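You operate a simulated robot arm through the tools that you are given. There is no shell and no other tool. Be economical: measure what you need, move in short steps, check, and stop when the job is done.

The job below is to be done with a simulated robot arm. You get a single attempt, and the scene is never put back.

JOB
Plug and fill the joined pipe with the green band in the trough.
Fine: lay it same way round on the saddles, both knobs to IN, yellow valve open, blue valve on till the clear tube reaches its mark, then both valves shut.

The check looks at the end state, three seconds after you hand in, the way a careful person would. Anything else that was tipped, shoved, dropped, spilled or broken makes it a failure.

ROBOT AND FRAMES
A 7-joint arm with a fingered hand on a trunk, on a base that drives. Base frame: it is fixed to the floor where the robot stands at the start and does not move with it; the origin is under the middle of the robot, x ahead of it, y to its left, z up. Readings come in mm, degrees, newtons and seconds.
Its first joint turns from -166.0 to 166.0 degrees. Places, roughly: black knob beside the trough [400, -300, 900]; black valve on the trough panel [700, -100, 1000]; blue valve on the trough panel [700, 200, 1000]; green valve under the trough [200, -100, 600]; joined pipe with a red band (34x6x6 cm) [400, 1300, 400]; lever of the blue pump [600, -500, 1000]; purple valve on the trough panel [700, -300, 1000]; red dial on the trough panel [700, -200, 1200]; saddles over the steel trough [400, 0, 800]; white knob beside the trough [400, 200, 900]; yellow valve on the trough panel [700, 0, 1000]. Payload 3.4 kg.
Tool frame: the origin (TCP) lies between the finger pads and is the grasp point; the fingertips stand 25 mm ahead of it; z points along the fingers, y is the line along which they close. The gripper opens to 88 mm. The gripper's body begins 29 mm behind the TCP. The gripper is a hand of 3 fingers: y runs from the thumb to the fingers, the wrist lies at [-13, -106, -174] in the tool frame, and closing takes about 1.5 s.
Orientation is that of the tool frame in the base frame, as a unit quaternion [x, y, z, w]. With the fingers straight down and the wrist toward the robot, the tool's x, y and z point along [0, 1, 0], [1, 0, 0] and [0, 0, -1] of the base frame.

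CONTROLS
- The arm moves only by the tool arm_command. Its argument "commands" is a list of rows, each an object of numbers (a shift or turn left out is 0, a gripper value left out holds the last): "tx", "ty", "tz": the shift along the tool's x, y, z in units of 400 mm (1.0 is 400 mm); "rx", "ry", "rz": the turn, a rotation vector about the tool's x, y, z in units of 60 degrees (1.0 is 60 degrees). In form: [{"tx": .., "ty": .., "tz": .., "rx": .., "ry": .., "rz": ..}, ...]. A call has 1 to 10 rows; each row is the pose to reach, as a shift and turn from the pose commanded when the call began, along the tool's axes at that moment. "claw" is the opening, from 0 (shut) to 1 (fully open), set as the call begins (left out, the last holds). A call with a number of a shift or a turn outside -1 to 1 is refused whole. A row lasts 0.2 s, in which the tool goes at most 50 mm and 8.6 degrees; a call with a longer step from one row to the next is refused whole, and so is a gripper value outside its range. Where a pose cannot be reached the arm comes as near as it can. A force on the tool above 90 N (or 10 N above the force at the start of the call, whichever is more), or a blocked arm, ends the call early, and 0.2 s more pass. Each finger travels about 72 mm/s and halts on what it meets, pressing with about 30 N; the grip force reading is that of the motor and also rises with nothing between the fingers. The clock runs only during rows and for 0.2 s after the last one: add rows that repeat a pose to give the fingers time. It gives the time, the measured TCP pose, the force on the tool (base axes), the opening and the grip force at its end, in the units of the frame above (readings bear some noise), with the torque about the TCP (base axes, N m) and any sound that the robot's microphone picked up.
- Cameras (640 x 400 px; columns grow to the right, rows downward): "scene" is now at [18.4, 134.6, 1507.6]; the picture's right is [-0.31, -0.95, 0.00], its down [-0.65, 0.21, -0.73] and it looks along [0.70, -0.22, -0.68] (base axes); focal length 252 px, centre (320, 200). "wrist" rides on the gripper at [58, -85, -99] in the tool frame; the picture's right is [-0.67, 0.35, -0.66], its down [-0.69, -0.63, 0.37] and it looks along [-0.29, 0.69, 0.66] (tool axes); focal length 261 px, centre (320, 200).
- grab_frame(camera): a new picture of that camera. No time passes.
- slide_trunk(by): slides the trunk up (or, below 0, down) by that many mm; the arm and the scene camera ride with it, the base frame stays. It gives what a move gives, with no picture.
- base_move(legs): drives the robot by 1 to 6 legs, each [ahead, left, turn to the left] in mm, mm and degrees, along the robot's own axes; the way and the turn of a leg run together, so that a leg with both is an arc; at most 1500 mm and 180 degrees a leg. The arm and the cameras ride along, it lands a little off, and it stops where it bumps. It gives what a move gives.
- move_fingers(index, middle, thumb_bend, thumb_turn): sets how far each is bent, from 0 (flat) to 1 (curled in); at 0.3 the hand is open as for a grip, at 0.7 the pads meet at the TCP. One left out holds its place. A second passes; each finger stops where it meets its share of the squeeze, and holds until it gets a number again. A gripper value or a shape takes the hand back. It gives what a move gives, with no picture; readings hold the bend of each and the force on the fingers (four entries, about 0 where the hand has none), thumb and palm. thumb_turn goes from beside the hand (0) to across from the fingers (1), as for a grip.
- hand_shape(shape): the hand has 3 fingers and takes this shape, open, in about a second: jaw (thumb against the fingers, like two jaws); tri (thumb and two fingers); tip (a fingertip pinch); poke (one finger out to press); point (the index stretched); flat (the hand flat); cup (the hand cupped); fist (a fist). The gripper value then closes the fingers along that shape, each until it touches; the sizes above hold for jaw. It gives what a move gives, with no picture.
- turn_head(pan, tilt): turns the head with the scene camera to pan (to the left, within 155 degrees either way) and tilt (down, from -29 to 69), counted from straight ahead of the robot. It gives what a move gives.
- probe_pixels(camera, pixels): for up to 12 pixels [column, row] of the newest picture of that camera ("zoom" is the newest enlarged one), the place [x, y, z] in the base frame of the surface seen there, good to about 3 mm. No time passes.
- zoom(camera, box): a new picture of the part [left, top, right, bottom] of that camera's present view, enlarged. No time passes.
- hand_in(): hands the job in; it is judged then, once.

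Keep the steps short. Do not move on a guess: measure, check each grasp and each placing, and mend mistakes. In all there are 80 turns and 68 pictures (those below and enlarged ones count). Leave the gripper open and the arm clear of the work at the hand-in unless told otherwise, and finish with a single line.

The tools are called by a JSON object that holds its "fn" and its "kwargs". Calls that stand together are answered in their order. arm_command: Moves the arm, as the interface text tells. Its arguments: {"type":"object","properties":{"commands":{"type":"array"},"claw":{"type":"number"}},"required":["commands"]} The other tools are called the same way: slide_trunk (by) slides the trunk up or down; hand_shape (shape) gives the hand a shape; move_fingers (index, middle, thumb_bend, thumb_turn) moves the fingers one by one; base_move (legs) drives the base; turn_head (pan, tilt) turns the head that bears the scene camera; grab_frame (camera) takes a picture; probe_pixels (camera, pixels) gives the place of the surface under pixels of a picture; zoom (camera, box) takes an enlarged picture of a part of a camera's view; hand_in () hands the job in.

At the start:

```text
clock: 0.0
position: [456.7, 94.2, 1246.6]
orientation: [0.707, 0.707, 0.001, 0.0]
ft_force: [0.0, 1.0, -0.5]
wrist_torque: [0.01, 0.02, -0.02]
gripper_width: 87.4
gripper_force: 0.1
shape: jaw
bend: [0.3, 0.3, 0.3, 0.98]
finger forces: [0.1, 0.0, 0.0, 0.1, 0.1, 0.1]
trunk travel left (down, up): [-525.0, 65.0]
robot x, y, heading: [-1.1, -1.5, -0.2]
head pan, tilt: [-17.9, 43.0]
```

scene: 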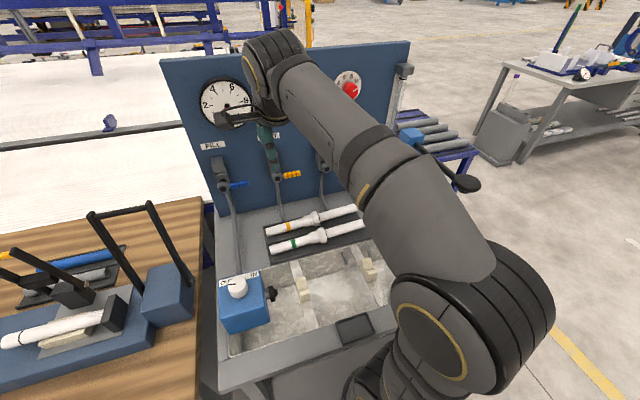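
wrist: 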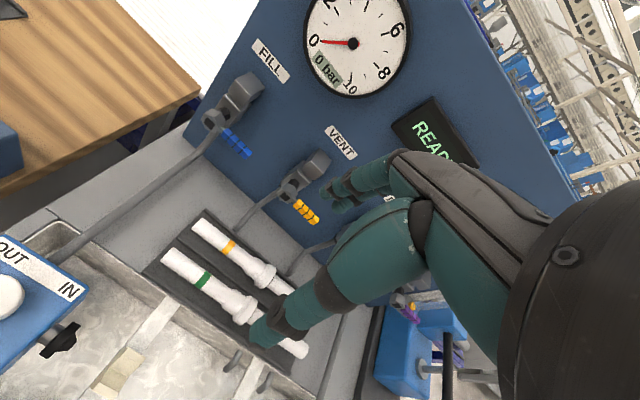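

I see two joined pipes (orange band and green band) in a tray behind the trough. I'll take enlarged views before measuring.

{"fn": "zoom", "kwargs": {"camera": "scene", "box": [190, 180, 430, 380]}}

{"fn": "zoom", "kwargs": {"camera": "wrist", "box": [0, 180, 400, 400]}}

```text
2.00 times, centred on (310, 280) of scene
```

zoom: 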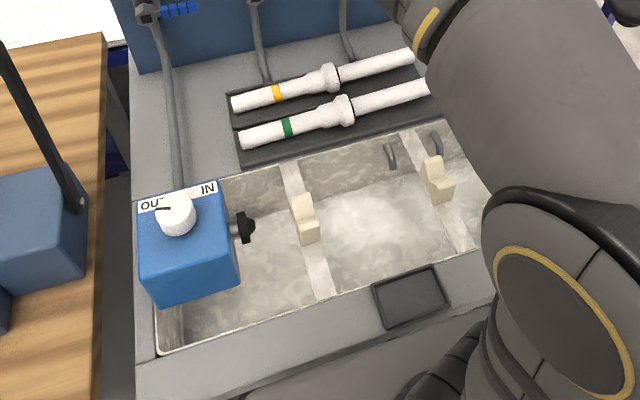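

```text
1.60 times, centred on (200, 290) of wrist
```

zoom: 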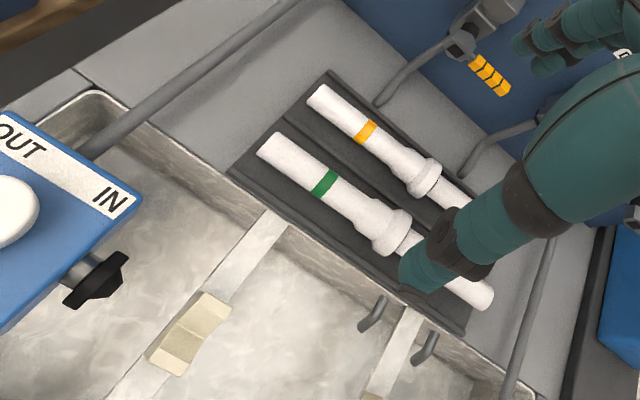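

Measure the pipe, saddles and knobs.

{"fn": "probe_pixels", "kwargs": {"camera": "zoom", "pixels": [[272, 146], [325, 183], [357, 208], [386, 231], [484, 294], [408, 243], [372, 130], [424, 178], [180, 340], [195, 318], [165, 352], [98, 285]]}}

{"fn": "probe_pixels", "kwargs": {"camera": "scene", "pixels": [[272, 249], [293, 244], [321, 237], [366, 224], [302, 283], [306, 300], [366, 262], [373, 275], [238, 285], [272, 294], [296, 178], [238, 184]]}}

{"fn": "turn_head", "kwargs": {"pan": -45, "tilt": 40}}

{"fn": "grab_frame", "kwargs": {"camera": "scene"}}

```text
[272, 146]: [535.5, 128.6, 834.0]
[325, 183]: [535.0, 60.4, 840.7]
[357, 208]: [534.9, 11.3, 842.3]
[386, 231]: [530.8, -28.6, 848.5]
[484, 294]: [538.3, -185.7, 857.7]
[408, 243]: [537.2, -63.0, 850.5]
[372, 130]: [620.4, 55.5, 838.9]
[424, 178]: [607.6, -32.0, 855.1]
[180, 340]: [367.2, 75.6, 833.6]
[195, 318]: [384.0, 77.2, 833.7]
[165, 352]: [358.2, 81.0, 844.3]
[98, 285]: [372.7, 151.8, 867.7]
```

```text
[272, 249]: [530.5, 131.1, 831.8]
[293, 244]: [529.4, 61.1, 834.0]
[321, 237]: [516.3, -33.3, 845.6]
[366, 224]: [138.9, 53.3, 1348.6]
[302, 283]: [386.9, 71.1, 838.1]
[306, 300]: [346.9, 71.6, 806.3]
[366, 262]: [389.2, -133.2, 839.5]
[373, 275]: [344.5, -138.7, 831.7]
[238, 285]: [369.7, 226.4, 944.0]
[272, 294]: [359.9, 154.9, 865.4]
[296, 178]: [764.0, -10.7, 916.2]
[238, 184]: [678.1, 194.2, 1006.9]
```

```text
clock: 0.9
position: [456.5, 94.1, 1246.7]
orientation: [0.707, 0.707, 0.0, 0.0]
ft_force: [1.1, -1.5, -0.7]
wrist_torque: [-0.02, -0.04, -0.01]
gripper_width: 87.5
gripper_force: 0.1
shape: jaw
bend: [0.3, 0.3, 0.3, 0.98]
finger forces: [0.0, 0.0, 0.0, 0.1, 0.0, 0.1]
trunk travel left (down, up): [-525.0, 65.0]
robot x, y, heading: [-0.3, -3.9, 0.1]
head pan, tilt: [-45.0, 40.0]
```

```text
63 pictures are left
```

scene: 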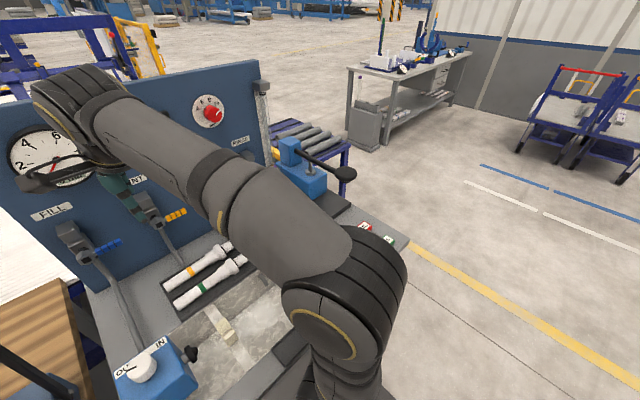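

The arm hides the right end. I'll bring the tool back and to the right so the wrist camera can see it.

{"fn": "arm_command", "kwargs": {"commands": [{"tx": -0.1, "ty": -0.05}, {"tx": -0.2, "ty": -0.1}, {"tx": -0.3, "ty": -0.15}, {"tx": -0.4, "ty": -0.2}, {"tx": -0.45, "ty": -0.25}]}}

{"fn": "grab_frame", "kwargs": {"camera": "wrist"}}

{"fn": "turn_head", "kwargs": {"pan": -15, "tilt": 35}}

{"fn": "grab_frame", "kwargs": {"camera": "scene"}}

```text
clock: 2.1
position: [355.1, -86.2, 1244.9]
orientation: [0.707, 0.707, 0.0, 0.0]
ft_force: [-0.1, -0.7, -0.1]
wrist_torque: [-0.03, 0.0, -0.02]
gripper_width: 87.6
gripper_force: 0.1
shape: jaw
bend: [0.3, 0.3, 0.3, 0.98]
finger forces: [0.0, 0.0, 0.0, 0.1, 0.0, 0.0]
trunk travel left (down, up): [-525.0, 65.0]
robot x, y, heading: [0.4, -0.1, -0.1]
head pan, tilt: [-45.0, 40.0]
```

```text
62 pictures are left
```

wrist: 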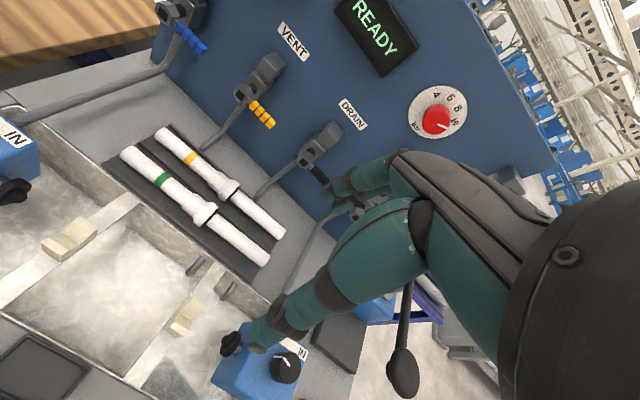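

```text
clock: 3.1
position: [357.3, -86.0, 1245.4]
orientation: [0.707, 0.707, 0.0, 0.0]
ft_force: [-0.9, -0.9, 0.3]
wrist_torque: [-0.02, 0.03, -0.03]
gripper_width: 87.7
gripper_force: 0.0
shape: jaw
bend: [0.3, 0.3, 0.3, 0.98]
finger forces: [0.1, 0.0, 0.0, 0.0, 0.1, 0.1]
trunk travel left (down, up): [-525.0, 65.0]
robot x, y, heading: [-0.9, -1.9, -0.1]
head pan, tilt: [-15.0, 35.0]
```

```text
61 pictures are left
```

scene: 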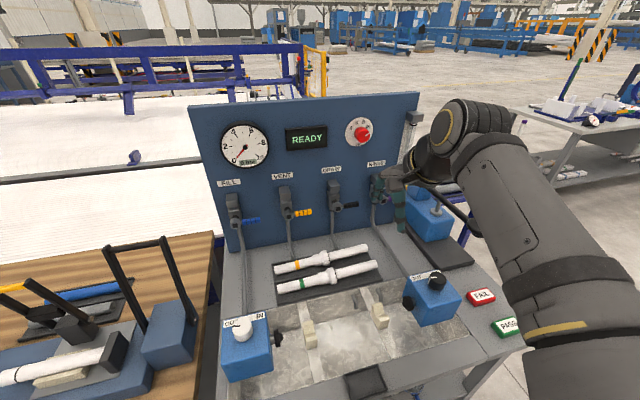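

Now everything is visible. Enlarge the panel valves and the trough.

{"fn": "zoom", "kwargs": {"camera": "scene", "box": [200, 100, 440, 250]}}

{"fn": "zoom", "kwargs": {"camera": "scene", "box": [210, 240, 466, 400]}}

{"fn": "zoom", "kwargs": {"camera": "wrist", "box": [0, 100, 350, 319]}}

{"fn": "probe_pixels", "kwargs": {"camera": "scene", "pixels": [[253, 221], [234, 210], [303, 213], [286, 206], [240, 333], [436, 280], [408, 302], [432, 302], [379, 314], [382, 320], [412, 150], [278, 338]]}}

```text
2.67 times, centred on (320, 175) of scene
```

zoom: 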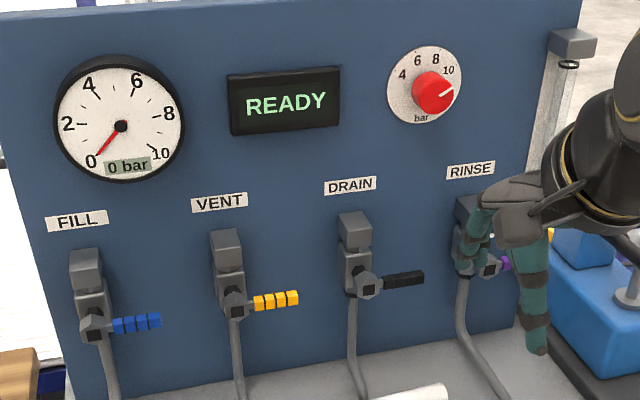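

```text
2.50 times, centred on (338, 320) of scene
```

zoom: 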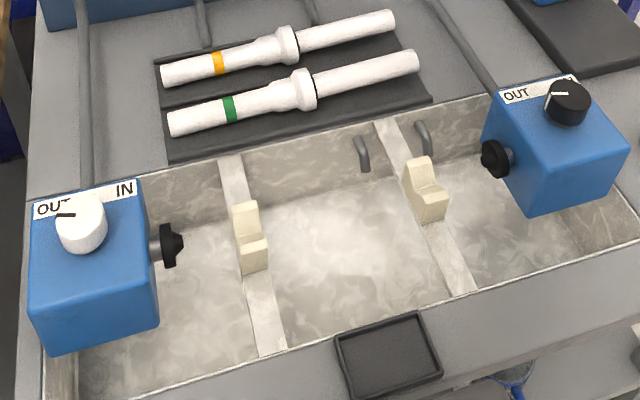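

```text
1.83 times, centred on (175, 210) of wrist
```

zoom: 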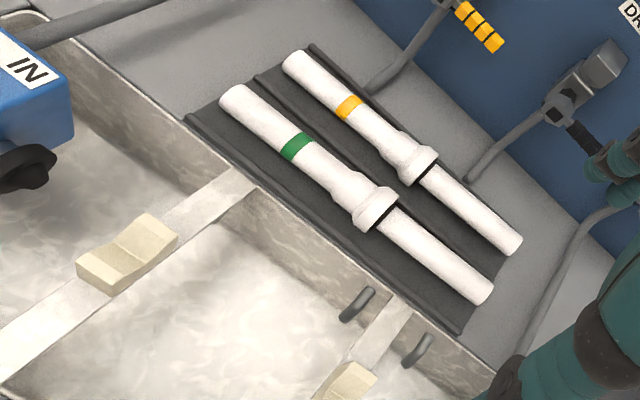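

```text
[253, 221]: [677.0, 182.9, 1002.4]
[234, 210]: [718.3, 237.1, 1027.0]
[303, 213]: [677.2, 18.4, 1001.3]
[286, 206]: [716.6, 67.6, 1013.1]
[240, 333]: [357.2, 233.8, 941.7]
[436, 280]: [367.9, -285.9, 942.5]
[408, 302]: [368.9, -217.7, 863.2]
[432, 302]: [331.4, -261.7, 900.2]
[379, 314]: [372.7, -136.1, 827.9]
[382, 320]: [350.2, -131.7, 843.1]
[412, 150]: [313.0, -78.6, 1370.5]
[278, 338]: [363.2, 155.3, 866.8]
```

Check the room in front of the base: look steeply down ahead.

{"fn": "turn_head", "kwargs": {"pan": 0, "tilt": 69}}

{"fn": "grab_frame", "kwargs": {"camera": "scene"}}

```text
clock: 4.1
position: [356.2, -86.3, 1244.7]
orientation: [0.707, 0.707, 0.0, 0.0]
ft_force: [0.6, -0.2, 0.8]
wrist_torque: [0.02, -0.01, 0.01]
gripper_width: 87.6
gripper_force: 0.0
shape: jaw
bend: [0.3, 0.3, 0.3, 0.98]
finger forces: [0.1, 0.0, 0.0, 0.1, 0.0, 0.0]
trunk travel left (down, up): [-525.0, 65.0]
robot x, y, heading: [-2.9, 1.0, -0.0]
head pan, tilt: [0.0, 68.8]
```

```text
57 pictures are left
```

scene: 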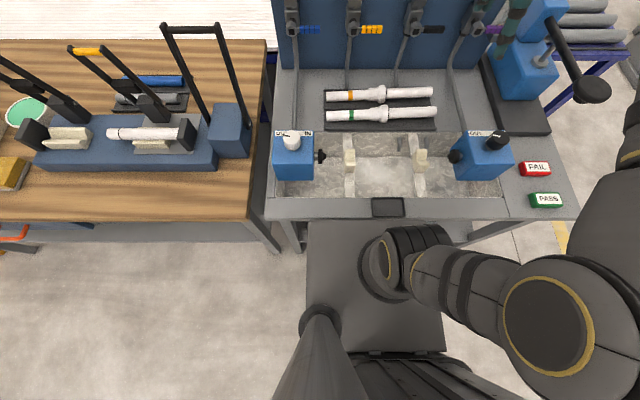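

{"fn": "probe_pixels", "kwargs": {"camera": "scene", "pixels": [[375, 290], [340, 228], [340, 212], [385, 207], [320, 320], [340, 260], [440, 240], [390, 250], [335, 119], [434, 113], [380, 115], [289, 240]]}}

{"fn": "zoom", "kwargs": {"camera": "scene", "box": [260, 0, 560, 188]}}

```text
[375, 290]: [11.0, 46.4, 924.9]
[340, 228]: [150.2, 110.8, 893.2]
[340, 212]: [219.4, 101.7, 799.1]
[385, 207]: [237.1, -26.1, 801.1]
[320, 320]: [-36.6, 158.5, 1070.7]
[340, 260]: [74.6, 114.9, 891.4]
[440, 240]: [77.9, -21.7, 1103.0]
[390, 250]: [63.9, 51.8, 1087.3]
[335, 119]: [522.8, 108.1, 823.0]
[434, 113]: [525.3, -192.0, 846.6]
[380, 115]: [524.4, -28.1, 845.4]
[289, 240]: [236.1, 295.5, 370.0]
```

```text
2.13 times, centred on (410, 94) of scene
```

zoom: 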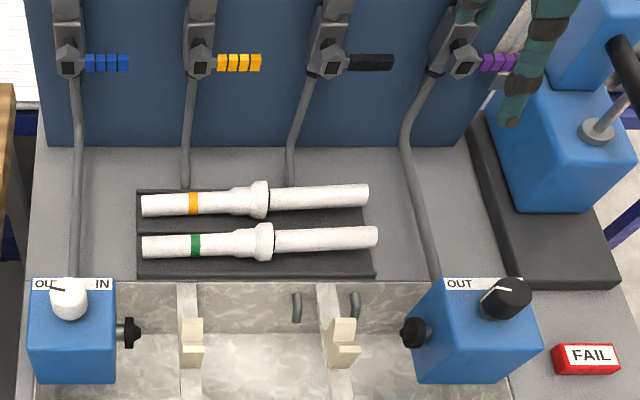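

Pipe axis is x≈528, running along y from about 135 to −195; the saddles are at y≈75 and −135, x≈370. Test the reach: go hover over the pipe at about [520, 0, 1000].

{"fn": "arm_command", "kwargs": {"commands": [{"tx": 0.03, "ty": 0.06, "tz": 0.09}, {"tx": 0.06, "ty": 0.12, "tz": 0.18}, {"tx": 0.09, "ty": 0.18, "tz": 0.27}, {"tx": 0.12, "ty": 0.24, "tz": 0.36}, {"tx": 0.15, "ty": 0.3, "tz": 0.45}, {"tx": 0.18, "ty": 0.36, "tz": 0.54}, {"tx": 0.21, "ty": 0.41, "tz": 0.61}, {"tx": 0.21, "ty": 0.41, "tz": 0.61}]}}

{"fn": "grab_frame", "kwargs": {"camera": "wrist"}}

{"fn": "grab_frame", "kwargs": {"camera": "scene"}}

```text
clock: 5.9
position: [518.4, -1.9, 1002.1]
orientation: [0.707, 0.707, 0.0, 0.001]
ft_force: [0.6, -0.1, 0.2]
wrist_torque: [0.02, 0.02, 0.01]
gripper_width: 87.6
gripper_force: 0.1
shape: jaw
bend: [0.3, 0.3, 0.3, 0.98]
finger forces: [0.0, 0.1, 0.0, 0.0, 0.1, 0.0]
trunk travel left (down, up): [-525.0, 65.0]
robot x, y, heading: [-0.6, -1.6, -0.1]
head pan, tilt: [0.0, 68.8]
```

```text
55 pictures are left
```

wrist: 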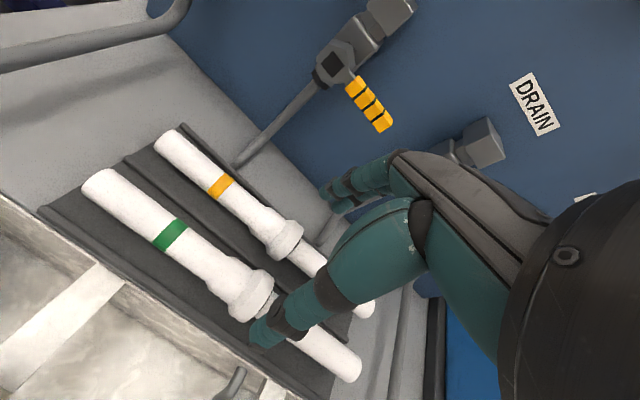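

```text
54 pictures are left
```

scene: 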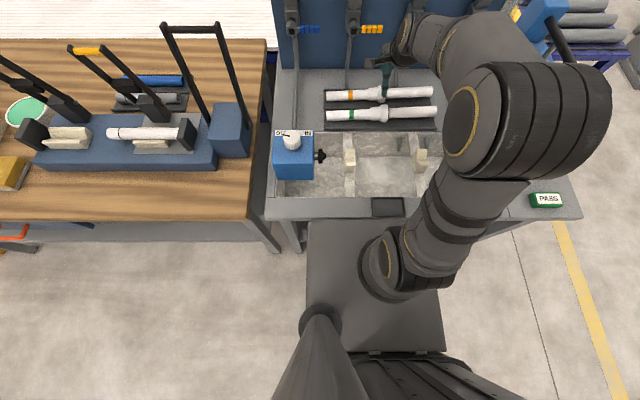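

Reachable. Enlarge the wrist view on the pipe and measure its width and axis.

{"fn": "zoom", "kwargs": {"camera": "wrist", "box": [40, 120, 400, 400]}}

{"fn": "probe_pixels", "kwargs": {"camera": "wrist", "pixels": [[102, 183], [130, 208], [168, 237], [205, 262], [222, 272], [245, 292], [330, 355], [220, 187], [283, 237], [180, 265], [80, 230], [262, 243]]}}

```text
1.43 times, centred on (220, 260) of wrist
```

zoom: 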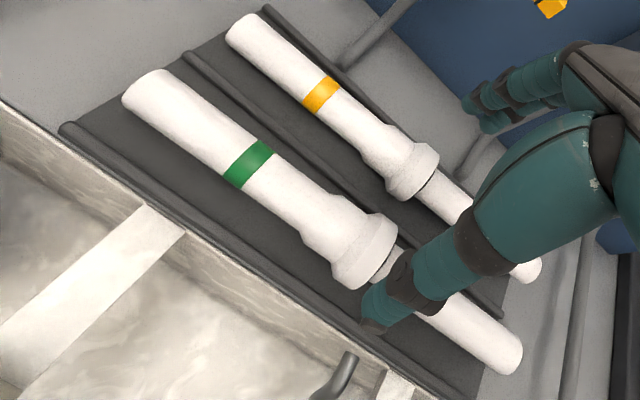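

```text
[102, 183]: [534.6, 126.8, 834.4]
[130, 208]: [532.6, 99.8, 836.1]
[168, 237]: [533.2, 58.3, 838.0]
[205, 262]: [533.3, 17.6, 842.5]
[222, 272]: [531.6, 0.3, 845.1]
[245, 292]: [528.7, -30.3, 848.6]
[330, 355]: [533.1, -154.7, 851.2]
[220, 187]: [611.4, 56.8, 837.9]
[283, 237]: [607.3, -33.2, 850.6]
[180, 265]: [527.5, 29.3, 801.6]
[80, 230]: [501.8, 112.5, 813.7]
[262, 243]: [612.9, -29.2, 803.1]
```

Check the mat ridges, where the fingertips will go.

{"fn": "probe_pixels", "kwargs": {"camera": "zoom", "pixels": [[187, 56], [250, 102], [310, 152], [345, 185], [330, 165], [320, 180], [225, 215], [180, 190], [260, 232], [215, 180], [110, 118], [290, 150]]}}

```text
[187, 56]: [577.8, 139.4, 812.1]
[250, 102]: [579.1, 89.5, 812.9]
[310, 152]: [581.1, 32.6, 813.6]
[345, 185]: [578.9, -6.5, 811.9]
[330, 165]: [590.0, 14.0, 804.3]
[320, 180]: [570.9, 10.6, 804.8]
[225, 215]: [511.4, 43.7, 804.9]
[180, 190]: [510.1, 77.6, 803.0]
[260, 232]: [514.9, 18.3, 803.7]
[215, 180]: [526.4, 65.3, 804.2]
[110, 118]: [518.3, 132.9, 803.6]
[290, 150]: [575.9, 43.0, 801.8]
```

Set the opening to ~55 mm and descend to z≈885 above the sleeve at [539, 8].

{"fn": "arm_command", "kwargs": {"commands": [{"tx": 0.025, "ty": 0.05, "tz": 0.05}, {"tx": 0.025, "ty": 0.052, "tz": 0.15}, {"tx": 0.025, "ty": 0.052, "tz": 0.25}, {"tx": 0.025, "ty": 0.052, "tz": 0.29}, {"tx": 0.025, "ty": 0.052, "tz": 0.29}], "claw": 0.63}}

{"fn": "grab_frame", "kwargs": {"camera": "wrist"}}

{"fn": "zoom", "kwargs": {"camera": "scene", "box": [300, 50, 460, 150]}}

```text
clock: 7.1
position: [540.7, 7.8, 886.5]
orientation: [0.707, 0.707, 0.001, 0.0]
ft_force: [-0.3, 0.1, 0.4]
wrist_torque: [0.0, -0.01, 0.02]
gripper_width: 55.7
gripper_force: 0.1
shape: jaw
bend: [0.28, 0.39, 0.63, 1.0]
finger forces: [0.0, 0.0, 0.0, 0.0, 0.0, 0.0]
trunk travel left (down, up): [-525.0, 65.0]
robot x, y, heading: [-1.4, -1.9, -0.3]
head pan, tilt: [0.0, 68.8]
```

```text
52 pictures are left
```

wrist: 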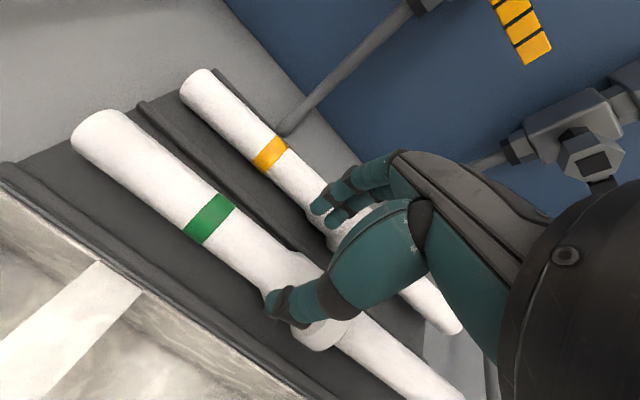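

```text
4.00 times, centred on (380, 100) of scene
```

zoom: 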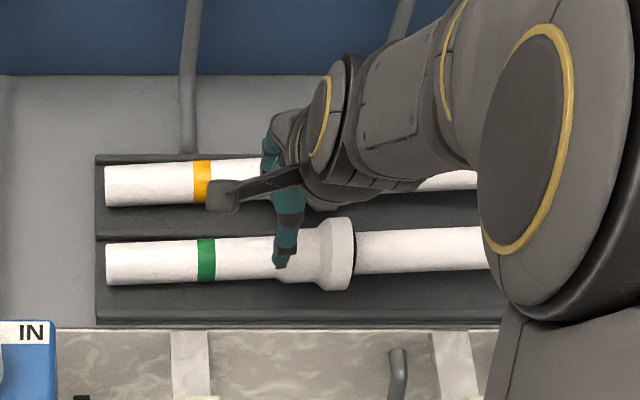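

Check where the thumb and fingertips are relative to the pipe.

{"fn": "probe_pixels", "kwargs": {"camera": "wrist", "pixels": [[272, 305], [285, 300], [316, 207], [332, 218], [345, 190], [230, 255], [262, 278], [320, 335]]}}

```text
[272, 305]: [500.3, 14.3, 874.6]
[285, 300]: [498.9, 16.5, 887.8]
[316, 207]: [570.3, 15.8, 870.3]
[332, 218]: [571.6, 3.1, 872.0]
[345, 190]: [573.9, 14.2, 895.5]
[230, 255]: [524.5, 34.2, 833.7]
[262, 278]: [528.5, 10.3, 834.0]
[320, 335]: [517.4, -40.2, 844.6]
```

The pipe lies between thumb (x≈510) and fingers (x≈569). Descend to z≈838, then close.

{"fn": "arm_command", "kwargs": {"commands": [{"tz": 0.04}, {"tz": 0.08}, {"tz": 0.12}, {"tz": 0.12}]}}

{"fn": "arm_command", "kwargs": {"commands": [{}, {}, {}, {}, {}, {}, {}, {}], "claw": 0.0}}

{"fn": "grab_frame", "kwargs": {"camera": "wrist"}}

```text
clock: 8.1
position: [541.3, 7.7, 838.5]
orientation: [0.707, 0.707, -0.001, -0.001]
ft_force: [-1.1, 0.5, 0.6]
wrist_torque: [-0.02, 0.01, -0.03]
gripper_width: 55.5
gripper_force: 0.0
shape: jaw
bend: [0.28, 0.39, 0.63, 1.0]
finger forces: [0.1, 0.0, 0.0, 0.0, 0.1, 0.1]
trunk travel left (down, up): [-525.0, 65.0]
robot x, y, heading: [-1.2, 1.0, 0.1]
head pan, tilt: [0.0, 68.8]
```

```text
clock: 9.9
position: [539.4, 8.3, 838.1]
orientation: [0.708, 0.707, 0.0, 0.0]
ft_force: [0.2, -0.1, -0.5]
wrist_torque: [-0.02, -0.05, -0.01]
gripper_width: 23.0
gripper_force: 29.8
shape: jaw
bend: [0.74, 0.57, 0.76, 1.0]
finger forces: [15.4, 8.1, 0.0, 0.1, 23.2, 0.0]
trunk travel left (down, up): [-525.0, 65.0]
robot x, y, heading: [-2.6, 1.3, 0.1]
head pan, tilt: [0.0, 68.8]
```

```text
50 pictures are left
```

wrist: 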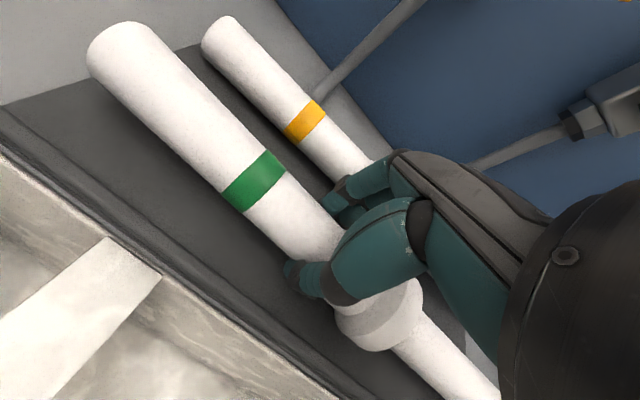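

Fingers hold something (8–23 N). Lift a little and check.

{"fn": "arm_command", "kwargs": {"commands": [{"tz": -0.03}, {"tz": -0.08}, {"tz": -0.14}, {"tz": -0.14}]}}

{"fn": "grab_frame", "kwargs": {"camera": "wrist"}}

{"fn": "zoom", "kwargs": {"camera": "scene", "box": [260, 50, 500, 200]}}

```text
clock: 10.9
position: [541.4, 8.5, 895.7]
orientation: [0.707, 0.707, 0.0, 0.0]
ft_force: [0.7, -0.7, -0.7]
wrist_torque: [0.08, 0.0, -0.04]
gripper_width: 22.8
gripper_force: 30.2
shape: jaw
bend: [0.74, 0.57, 0.76, 1.0]
finger forces: [15.0, 9.0, 0.0, 0.1, 23.1, 0.0]
trunk travel left (down, up): [-525.0, 65.0]
robot x, y, heading: [1.3, 2.2, 0.0]
head pan, tilt: [0.0, 68.8]
```

```text
49 pictures are left
```

wrist: 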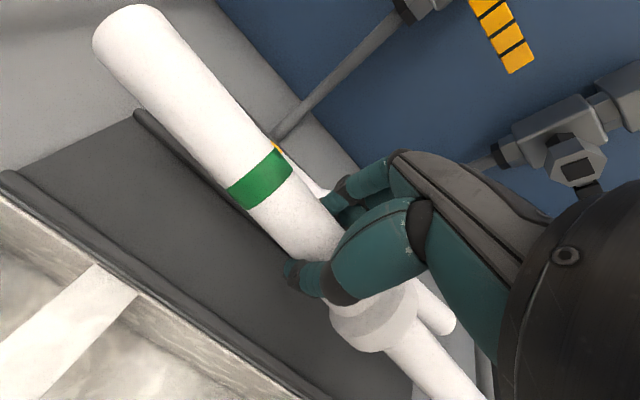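

```text
2.67 times, centred on (380, 125) of scene
```

zoom: 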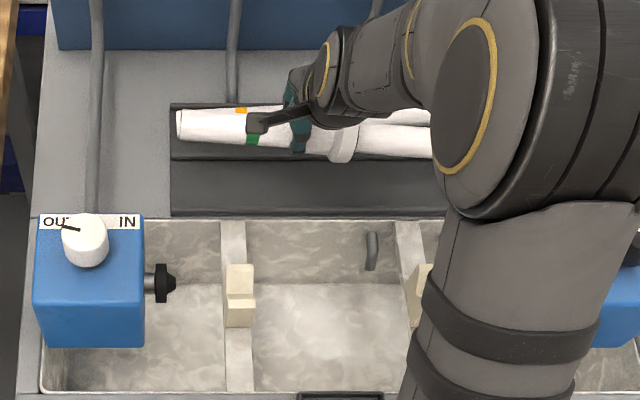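

It is held. Measure its tilt and yaw in the hand.

{"fn": "probe_pixels", "kwargs": {"camera": "wrist", "pixels": [[137, 40], [180, 95], [225, 145], [268, 190], [300, 230], [375, 320], [420, 365], [455, 397]]}}

{"fn": "probe_pixels", "kwargs": {"camera": "zoom", "pixels": [[182, 124], [190, 124], [220, 128], [343, 143], [375, 142], [425, 142]]}}

```text
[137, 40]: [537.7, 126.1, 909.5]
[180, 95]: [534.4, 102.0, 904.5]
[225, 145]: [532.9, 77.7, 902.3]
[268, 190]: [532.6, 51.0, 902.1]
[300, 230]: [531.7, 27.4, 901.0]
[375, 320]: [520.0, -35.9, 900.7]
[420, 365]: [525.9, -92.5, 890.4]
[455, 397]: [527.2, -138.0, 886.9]
```

```text
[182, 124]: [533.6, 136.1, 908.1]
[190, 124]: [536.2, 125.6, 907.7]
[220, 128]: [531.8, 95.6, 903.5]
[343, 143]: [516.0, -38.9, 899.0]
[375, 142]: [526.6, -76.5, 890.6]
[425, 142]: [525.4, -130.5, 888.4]
```

Pipe sags ~4.5° to the right and yaws ~2°. Next measure left saddle and plug precisely.

{"fn": "zoom", "kwargs": {"camera": "scene", "box": [260, 110, 420, 210]}}

{"fn": "probe_pixels", "kwargs": {"camera": "zoom", "pixels": [[230, 172], [238, 172], [250, 185], [362, 155], [362, 172], [362, 184], [362, 196], [362, 212], [340, 196], [385, 196], [362, 188], [215, 180]]}}

```text
4.00 times, centred on (340, 160) of scene
```

zoom: 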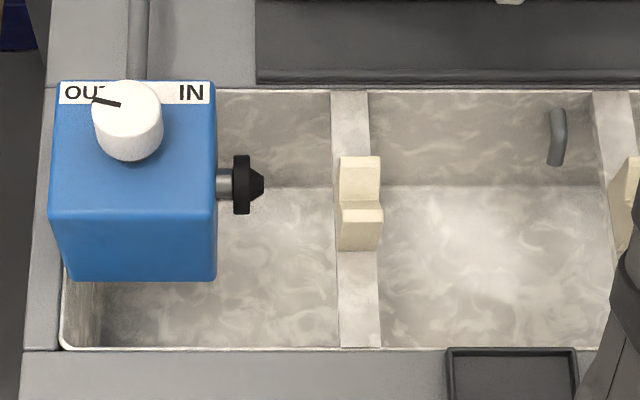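

```text
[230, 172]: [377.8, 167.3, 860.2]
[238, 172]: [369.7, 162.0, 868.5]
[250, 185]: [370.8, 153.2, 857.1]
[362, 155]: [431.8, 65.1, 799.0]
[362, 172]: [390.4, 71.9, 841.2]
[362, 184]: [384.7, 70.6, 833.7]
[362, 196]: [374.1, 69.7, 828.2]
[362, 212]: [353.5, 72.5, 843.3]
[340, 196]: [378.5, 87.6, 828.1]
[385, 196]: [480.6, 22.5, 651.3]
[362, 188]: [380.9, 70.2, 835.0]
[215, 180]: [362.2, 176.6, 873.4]
```

Saddle V centre x≈372, bottom z≈826, so pipe axis must come to ≈[372, y, 848]. Lift, level the pipe, and move over the saddles.

{"fn": "arm_command", "kwargs": {"commands": [{"tz": -0.08, "ry": -0.03, "rz": -0.015}, {"tz": -0.14, "ry": -0.075, "rz": -0.036}, {"tz": -0.14, "ty": -0.08, "ry": -0.075, "rz": -0.036}, {"tz": -0.14, "ty": -0.18, "ry": -0.075, "rz": -0.036}, {"tz": -0.14, "ty": -0.28, "ry": -0.075, "rz": -0.036}, {"tz": -0.14, "ty": -0.36, "ry": -0.075, "rz": -0.036}, {"tz": -0.14, "ty": -0.417, "ry": -0.075, "rz": -0.036}, {"tz": -0.14, "ty": -0.417, "ry": -0.075, "rz": -0.036}]}}

{"fn": "grab_frame", "kwargs": {"camera": "wrist"}}

{"fn": "grab_frame", "kwargs": {"camera": "scene"}}

```text
clock: 12.7
position: [387.2, 8.1, 954.0]
orientation: [0.693, 0.719, -0.029, 0.027]
ft_force: [0.2, 0.9, -1.5]
wrist_torque: [0.03, -0.01, -0.01]
gripper_width: 22.6
gripper_force: 29.4
shape: jaw
bend: [0.74, 0.57, 0.76, 1.0]
finger forces: [14.3, 8.9, 0.0, 0.0, 23.0, 0.0]
out of reach, approached as far as the arm can: row 7, 8
trunk travel left (down, up): [-525.0, 65.0]
robot x, y, heading: [1.5, 0.3, 0.1]
head pan, tilt: [0.0, 68.8]
```

```text
46 pictures are left
```

wrist: 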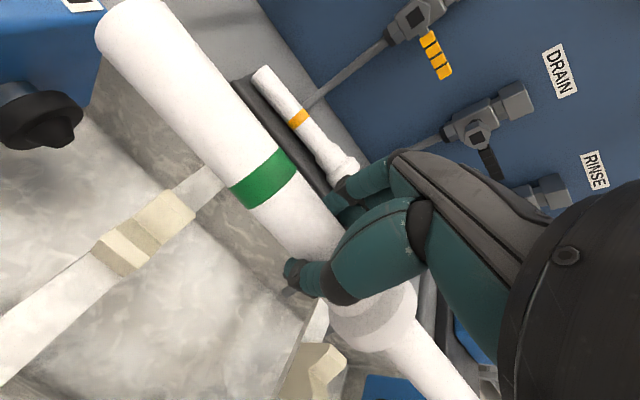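

```text
45 pictures are left
```

scene: 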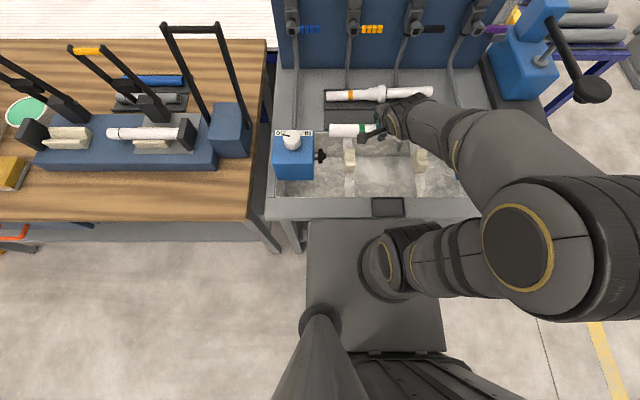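

The arm is too folded here (stopped at x≈387). I'll drive the base back 70 mm to gain room, then re-measure.

{"fn": "base_move", "kwargs": {"legs": [[-70, 0, 0]]}}

{"fn": "grab_frame", "kwargs": {"camera": "wrist"}}

{"fn": "probe_pixels", "kwargs": {"camera": "wrist", "pixels": [[137, 40], [180, 95], [225, 145], [268, 190], [300, 230], [375, 320], [420, 365], [450, 397]]}}

```text
clock: 13.7
position: [315.7, 8.6, 954.4]
orientation: [0.693, 0.72, -0.029, 0.028]
ft_force: [-0.7, -0.1, -0.8]
wrist_torque: [0.05, -0.02, 0.0]
gripper_width: 22.8
gripper_force: 30.7
shape: jaw
bend: [0.74, 0.57, 0.76, 1.0]
finger forces: [14.5, 8.8, 0.1, 0.0, 22.9, 0.1]
trunk travel left (down, up): [-525.0, 65.0]
robot x, y, heading: [-66.6, 0.4, -0.2]
head pan, tilt: [0.0, 68.8]
```

```text
44 pictures are left
```

wrist: 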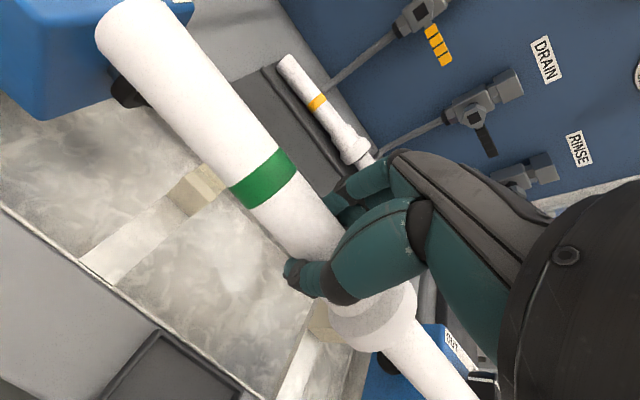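

```text
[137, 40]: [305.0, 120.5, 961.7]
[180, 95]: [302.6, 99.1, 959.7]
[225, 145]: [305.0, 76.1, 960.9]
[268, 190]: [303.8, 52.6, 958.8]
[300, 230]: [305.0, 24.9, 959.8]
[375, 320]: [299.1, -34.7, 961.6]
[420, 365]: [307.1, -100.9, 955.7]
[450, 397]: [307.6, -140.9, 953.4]
```

Pipe now nearly level and straight; axis sits about 8 mm below the TCP. Move ahead to x≈372, z≈900 above the saddles.

{"fn": "arm_command", "kwargs": {"commands": [{"ty": 0.07, "tx": 0.0, "tz": 0.0, "ry": -0.01, "rz": 0.006}, {"ty": 0.1425, "tx": -0.005, "ry": -0.02, "rz": 0.012}, {"ty": 0.1425, "tx": 0.0, "tz": 0.07, "ry": -0.02, "rz": 0.012}, {"ty": 0.1425, "tx": 0.005, "tz": 0.1345, "ry": -0.02, "rz": 0.012}, {"ty": 0.1425, "tx": 0.005, "tz": 0.1345, "ry": -0.02, "rz": 0.012}]}}

{"fn": "turn_head", "kwargs": {"pan": -8, "tilt": 60}}

{"fn": "grab_frame", "kwargs": {"camera": "scene"}}

{"fn": "grab_frame", "kwargs": {"camera": "wrist"}}

```text
clock: 14.9
position: [373.5, 8.5, 900.8]
orientation: [0.698, 0.715, -0.035, 0.035]
ft_force: [-0.2, 0.0, -1.1]
wrist_torque: [0.04, 0.0, 0.03]
gripper_width: 22.6
gripper_force: 30.3
shape: jaw
bend: [0.74, 0.57, 0.77, 1.0]
finger forces: [14.4, 8.7, 0.1, 0.0, 22.8, 0.0]
out of reach, approached as far as the arm can: row 4
trunk travel left (down, up): [-525.0, 65.0]
robot x, y, heading: [-69.3, 1.4, 0.0]
head pan, tilt: [0.0, 68.8]
```

```text
clock: 15.6
position: [373.6, 8.3, 900.6]
orientation: [0.698, 0.715, -0.036, 0.036]
ft_force: [0.4, -0.7, -1.4]
wrist_torque: [0.02, 0.0, -0.01]
gripper_width: 22.6
gripper_force: 30.0
shape: jaw
bend: [0.74, 0.57, 0.77, 1.0]
finger forces: [14.3, 8.7, 0.0, 0.0, 22.8, 0.0]
trunk travel left (down, up): [-525.0, 65.0]
robot x, y, heading: [-69.3, 1.3, -0.2]
head pan, tilt: [-8.0, 60.0]
```

```text
43 pictures are left
```

scene: 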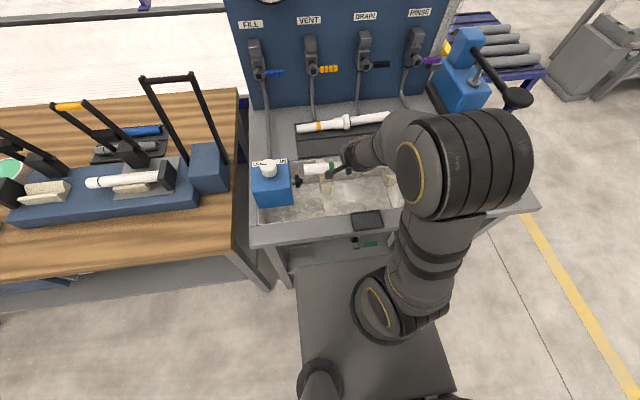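

```text
42 pictures are left
```

wrist: 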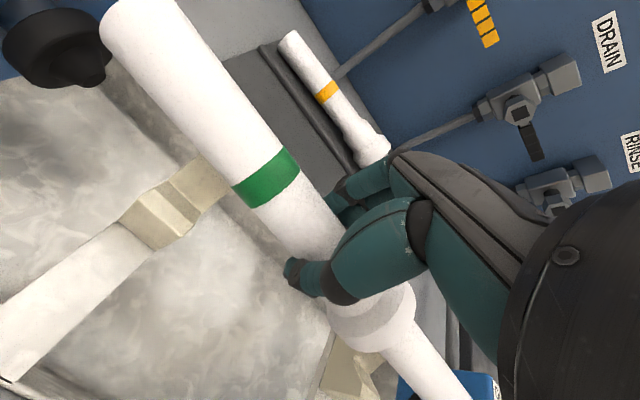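

{"fn": "zoom", "kwargs": {"camera": "scene", "box": [240, 130, 400, 230]}}

{"fn": "probe_pixels", "kwargs": {"camera": "zoom", "pixels": [[254, 160], [262, 158], [270, 158], [290, 158], [330, 156], [225, 208], [240, 205], [233, 205], [254, 150], [254, 170]]}}

{"fn": "probe_pixels", "kwargs": {"camera": "wrist", "pixels": [[115, 15], [140, 40], [180, 92], [225, 145], [300, 230], [375, 320], [415, 365], [440, 393], [350, 370], [165, 220], [60, 40], [95, 72]]}}

```text
4.00 times, centred on (320, 180) of scene
```

zoom: 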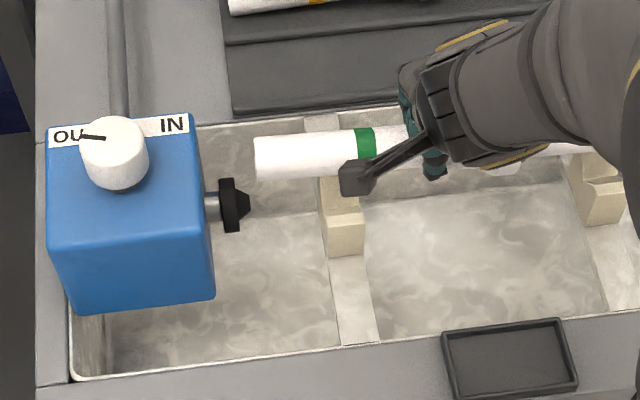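

```text
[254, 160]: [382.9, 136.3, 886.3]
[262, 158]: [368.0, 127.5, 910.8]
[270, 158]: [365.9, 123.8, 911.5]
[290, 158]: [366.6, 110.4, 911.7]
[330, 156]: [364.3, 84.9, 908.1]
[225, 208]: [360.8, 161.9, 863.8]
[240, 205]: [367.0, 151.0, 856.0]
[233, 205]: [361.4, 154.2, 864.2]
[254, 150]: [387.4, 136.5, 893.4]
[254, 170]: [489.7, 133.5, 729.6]
```

```text
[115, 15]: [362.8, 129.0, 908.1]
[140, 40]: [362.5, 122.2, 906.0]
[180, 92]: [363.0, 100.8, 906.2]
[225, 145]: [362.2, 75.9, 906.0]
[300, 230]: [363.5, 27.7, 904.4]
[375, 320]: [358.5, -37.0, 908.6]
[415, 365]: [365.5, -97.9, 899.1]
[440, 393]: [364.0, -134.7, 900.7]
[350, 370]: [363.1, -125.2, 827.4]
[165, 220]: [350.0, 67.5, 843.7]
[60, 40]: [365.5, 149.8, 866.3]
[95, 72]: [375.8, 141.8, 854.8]
```

Left pipe end y≈135 with plug tip at ≈142: clear on both sides. Lower straight down to TCP z≈866.

{"fn": "arm_command", "kwargs": {"commands": [{"tz": 0.03, "tx": 0.003, "ty": -0.002}, {"tz": 0.06, "tx": 0.006, "ty": -0.004}, {"tz": 0.087, "tx": 0.0085, "ty": -0.004}, {"tz": 0.087, "tx": 0.0085, "ty": -0.004}]}}

{"fn": "grab_frame", "kwargs": {"camera": "wrist"}}

{"fn": "zoom", "kwargs": {"camera": "scene", "box": [240, 130, 400, 230]}}

```text
clock: 16.6
position: [372.2, 6.5, 865.5]
orientation: [0.697, 0.715, -0.035, 0.035]
ft_force: [-0.1, 0.3, -0.5]
wrist_torque: [0.06, -0.02, 0.0]
gripper_width: 22.3
gripper_force: 29.6
shape: jaw
bend: [0.74, 0.57, 0.77, 1.0]
finger forces: [14.2, 8.7, 0.1, 0.0, 22.7, 0.0]
out of reach, approached as far as the arm can: row 1
trunk travel left (down, up): [-525.0, 65.0]
robot x, y, heading: [-72.0, 3.4, 0.0]
head pan, tilt: [-8.0, 60.0]
```

```text
40 pictures are left
```

wrist: 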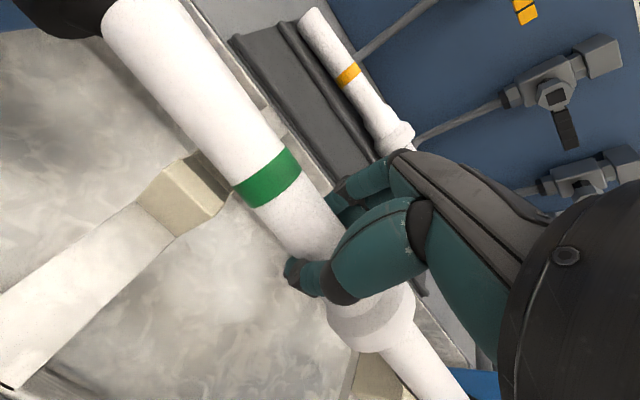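

```text
4.00 times, centred on (320, 180) of scene
```

zoom: 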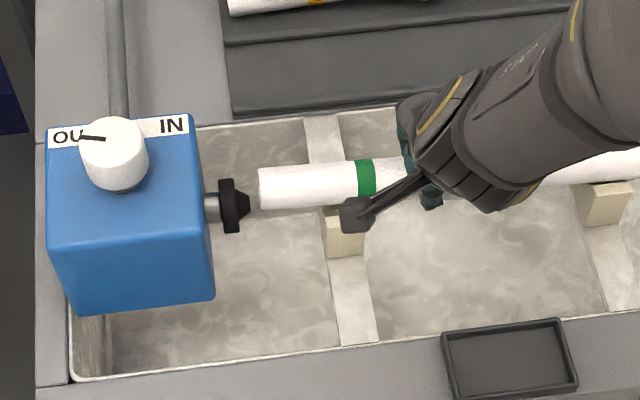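

Keep lowering in small steps until touch.

{"fn": "arm_command", "kwargs": {"commands": [{"tz": 0.01, "tx": 0.003}, {"tz": 0.018, "tx": 0.004}, {"tz": 0.018, "tx": 0.004}]}}

{"fn": "probe_pixels", "kwargs": {"camera": "wrist", "pixels": [[120, 15], [140, 40], [180, 92], [225, 145], [300, 230], [415, 365], [440, 393]]}}

```text
clock: 17.4
position: [370.5, 8.1, 858.2]
orientation: [0.698, 0.715, -0.036, 0.035]
ft_force: [-0.2, 0.1, 0.1]
wrist_torque: [0.02, -0.02, 0.02]
gripper_width: 22.4
gripper_force: 29.9
shape: jaw
bend: [0.74, 0.57, 0.77, 1.0]
finger forces: [14.4, 8.5, 0.0, 0.1, 22.7, 0.0]
trunk travel left (down, up): [-525.0, 65.0]
robot x, y, heading: [-69.8, -0.2, -0.1]
head pan, tilt: [-8.0, 60.0]
```

```text
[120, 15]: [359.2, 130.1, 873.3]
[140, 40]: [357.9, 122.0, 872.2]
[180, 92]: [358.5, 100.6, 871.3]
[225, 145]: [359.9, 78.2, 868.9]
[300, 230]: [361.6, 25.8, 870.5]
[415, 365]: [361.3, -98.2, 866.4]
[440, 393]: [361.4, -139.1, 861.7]
```

{"fn": "arm_command", "kwargs": {"commands": [{"tz": 0.007}, {"tz": 0.014, "tx": 0.001}, {"tz": 0.014, "tx": 0.001}]}}

{"fn": "grab_frame", "kwargs": {"camera": "wrist"}}

{"fn": "probe_pixels", "kwargs": {"camera": "wrist", "pixels": [[120, 15], [140, 40], [180, 92], [225, 145], [300, 230], [415, 365], [440, 393]]}}

```text
clock: 18.2
position: [372.0, 7.7, 851.9]
orientation: [0.698, 0.715, -0.035, 0.035]
ft_force: [1.0, -0.5, -0.5]
wrist_torque: [-0.02, 0.01, 0.0]
gripper_width: 22.7
gripper_force: 30.2
shape: jaw
bend: [0.74, 0.58, 0.78, 1.0]
finger forces: [14.4, 7.4, 0.1, 0.1, 20.3, 0.0]
trunk travel left (down, up): [-525.0, 65.0]
robot x, y, heading: [-69.7, 0.6, 0.1]
head pan, tilt: [-8.0, 60.0]
```

```text
38 pictures are left
```

wrist: 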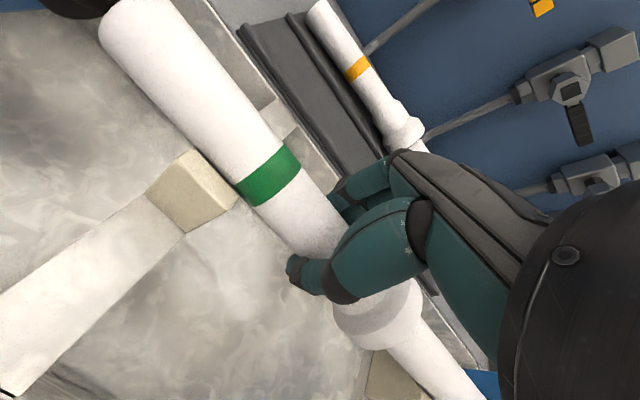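

```text
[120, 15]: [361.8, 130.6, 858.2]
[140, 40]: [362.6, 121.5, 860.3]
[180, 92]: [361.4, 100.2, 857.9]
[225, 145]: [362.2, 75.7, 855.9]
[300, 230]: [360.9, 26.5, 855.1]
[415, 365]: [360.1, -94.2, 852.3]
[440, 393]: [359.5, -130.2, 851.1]
```

Finger readings change slightly: touching starts. A touch lower, then open gently.

{"fn": "arm_command", "kwargs": {"commands": [{"tz": 0.004}, {"tz": 0.007}, {"tz": 0.007}]}}

{"fn": "grab_frame", "kwargs": {"camera": "wrist"}}

{"fn": "probe_pixels", "kwargs": {"camera": "wrist", "pixels": [[120, 15], [140, 40], [180, 92], [225, 145], [300, 230], [415, 365], [440, 393]]}}

```text
clock: 19.0
position: [371.3, 8.8, 850.9]
orientation: [0.698, 0.715, -0.036, 0.036]
ft_force: [-1.0, -0.2, -1.0]
wrist_torque: [0.0, 0.01, -0.07]
gripper_width: 18.4
gripper_force: 29.8
shape: jaw
bend: [0.76, 0.75, 0.84, 1.0]
finger forces: [10.7, 0.0, 0.1, 0.1, 8.5, 0.0]
trunk travel left (down, up): [-525.0, 65.0]
robot x, y, heading: [-69.5, -2.4, 0.3]
head pan, tilt: [-8.0, 60.0]
```

```text
37 pictures are left
```

wrist: 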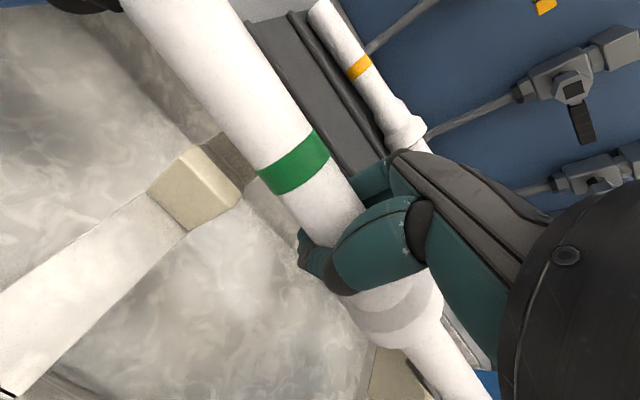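

```text
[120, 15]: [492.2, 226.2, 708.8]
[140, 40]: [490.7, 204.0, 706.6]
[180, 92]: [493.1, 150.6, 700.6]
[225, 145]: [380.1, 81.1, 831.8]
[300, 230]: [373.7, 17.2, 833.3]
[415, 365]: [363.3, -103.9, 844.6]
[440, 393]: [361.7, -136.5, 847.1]
```

The pipe shifted in the grip. Measure where it is now.

{"fn": "probe_pixels", "kwargs": {"camera": "wrist", "pixels": [[160, 20], [200, 60], [250, 120], [293, 165], [330, 210], [420, 310], [420, 355], [455, 390], [190, 185], [230, 190], [65, 8], [380, 370]]}}

{"fn": "zoom", "kwargs": {"camera": "scene", "box": [240, 130, 400, 230]}}

```text
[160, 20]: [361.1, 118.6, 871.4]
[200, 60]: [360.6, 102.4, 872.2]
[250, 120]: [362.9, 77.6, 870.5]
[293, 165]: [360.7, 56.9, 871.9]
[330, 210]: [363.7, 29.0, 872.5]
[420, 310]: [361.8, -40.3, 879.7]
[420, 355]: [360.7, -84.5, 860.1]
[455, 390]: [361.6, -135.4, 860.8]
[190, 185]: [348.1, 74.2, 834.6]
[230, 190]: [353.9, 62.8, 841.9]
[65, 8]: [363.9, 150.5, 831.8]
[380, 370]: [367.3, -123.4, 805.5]
```

```text
4.00 times, centred on (320, 180) of scene
```

zoom: 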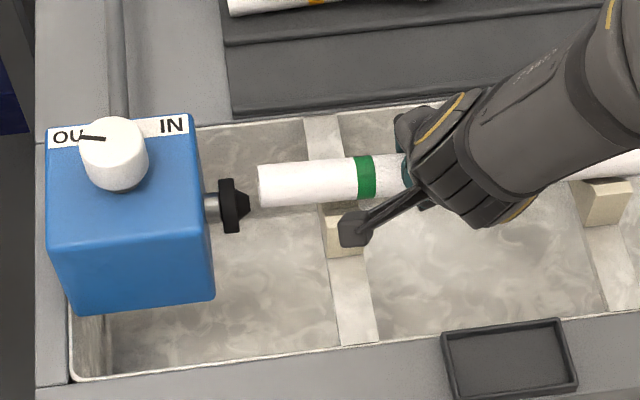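

The fingertips pinched below the centre and squeezed it up ~10 mm; it is centred over the V (axis x≈373). Open gently so it settles.

{"fn": "arm_command", "kwargs": {"commands": [{}, {}, {}], "claw": 0.35}}

{"fn": "arm_command", "kwargs": {"commands": [{}, {}, {}], "claw": 0.65}}

{"fn": "grab_frame", "kwargs": {"camera": "wrist"}}

```text
clock: 19.8
position: [372.4, 8.2, 849.5]
orientation: [0.698, 0.715, -0.035, 0.035]
ft_force: [-0.3, -1.1, 0.2]
wrist_torque: [-0.02, -0.03, -0.01]
gripper_width: 30.6
gripper_force: 0.0
shape: jaw
bend: [0.74, 0.51, 0.73, 1.0]
finger forces: [0.0, 0.0, 0.0, 0.1, 0.0, 0.1]
trunk travel left (down, up): [-525.0, 65.0]
robot x, y, heading: [-74.0, 2.1, -0.0]
head pan, tilt: [-8.0, 60.0]
```

```text
clock: 20.6
position: [372.0, 7.9, 849.2]
orientation: [0.698, 0.715, -0.035, 0.035]
ft_force: [0.1, 0.4, -0.3]
wrist_torque: [-0.01, -0.03, -0.04]
gripper_width: 56.9
gripper_force: 0.0
shape: jaw
bend: [0.28, 0.39, 0.62, 1.0]
finger forces: [0.0, 0.0, 0.0, 0.0, 0.0, 0.0]
trunk travel left (down, up): [-525.0, 65.0]
robot x, y, heading: [-69.5, 0.0, 0.2]
head pan, tilt: [-8.0, 60.0]
```

```text
35 pictures are left
```

wrist: 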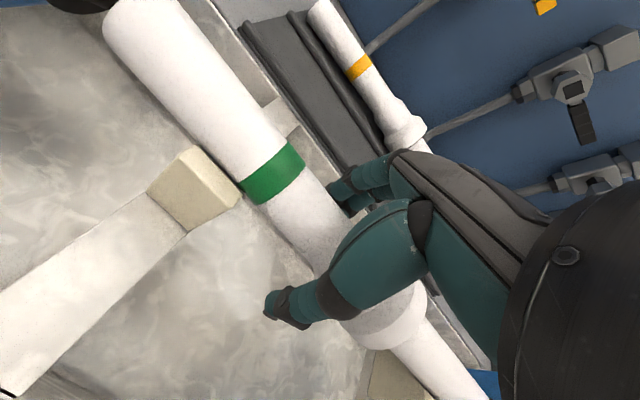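

Pipe sits in the V. Withdraw straight up.

{"fn": "arm_command", "kwargs": {"commands": [{"tz": -0.05, "tx": -0.005}, {"tz": -0.15, "tx": -0.015}, {"tz": -0.25, "tx": -0.025}, {"tz": -0.37, "tx": -0.037}, {"tz": -0.48, "tx": -0.048}]}}

{"fn": "grab_frame", "kwargs": {"camera": "wrist"}}

{"fn": "probe_pixels", "kwargs": {"camera": "wrist", "pixels": [[320, 200]]}}

```text
clock: 21.8
position: [372.6, 8.1, 1042.9]
orientation: [0.697, 0.715, -0.035, 0.035]
ft_force: [-0.4, 0.5, 0.5]
wrist_torque: [0.01, -0.01, 0.01]
gripper_width: 57.3
gripper_force: 0.0
shape: jaw
bend: [0.28, 0.39, 0.62, 1.0]
finger forces: [0.0, 0.0, 0.0, 0.0, 0.0, 0.0]
trunk travel left (down, up): [-525.0, 65.0]
robot x, y, heading: [-69.0, -2.4, 0.2]
head pan, tilt: [-8.0, 60.0]
```

```text
34 pictures are left
```

wrist: 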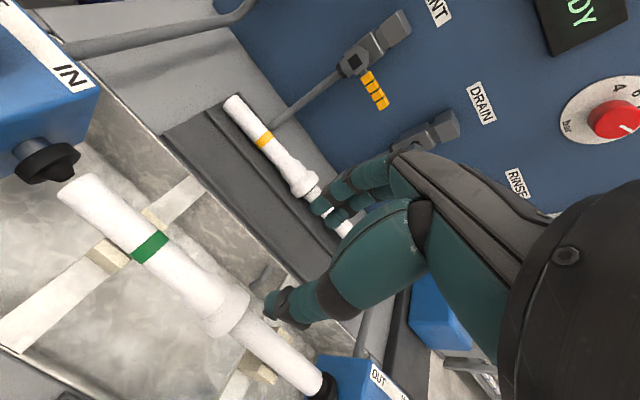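

```text
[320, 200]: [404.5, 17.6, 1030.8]
```

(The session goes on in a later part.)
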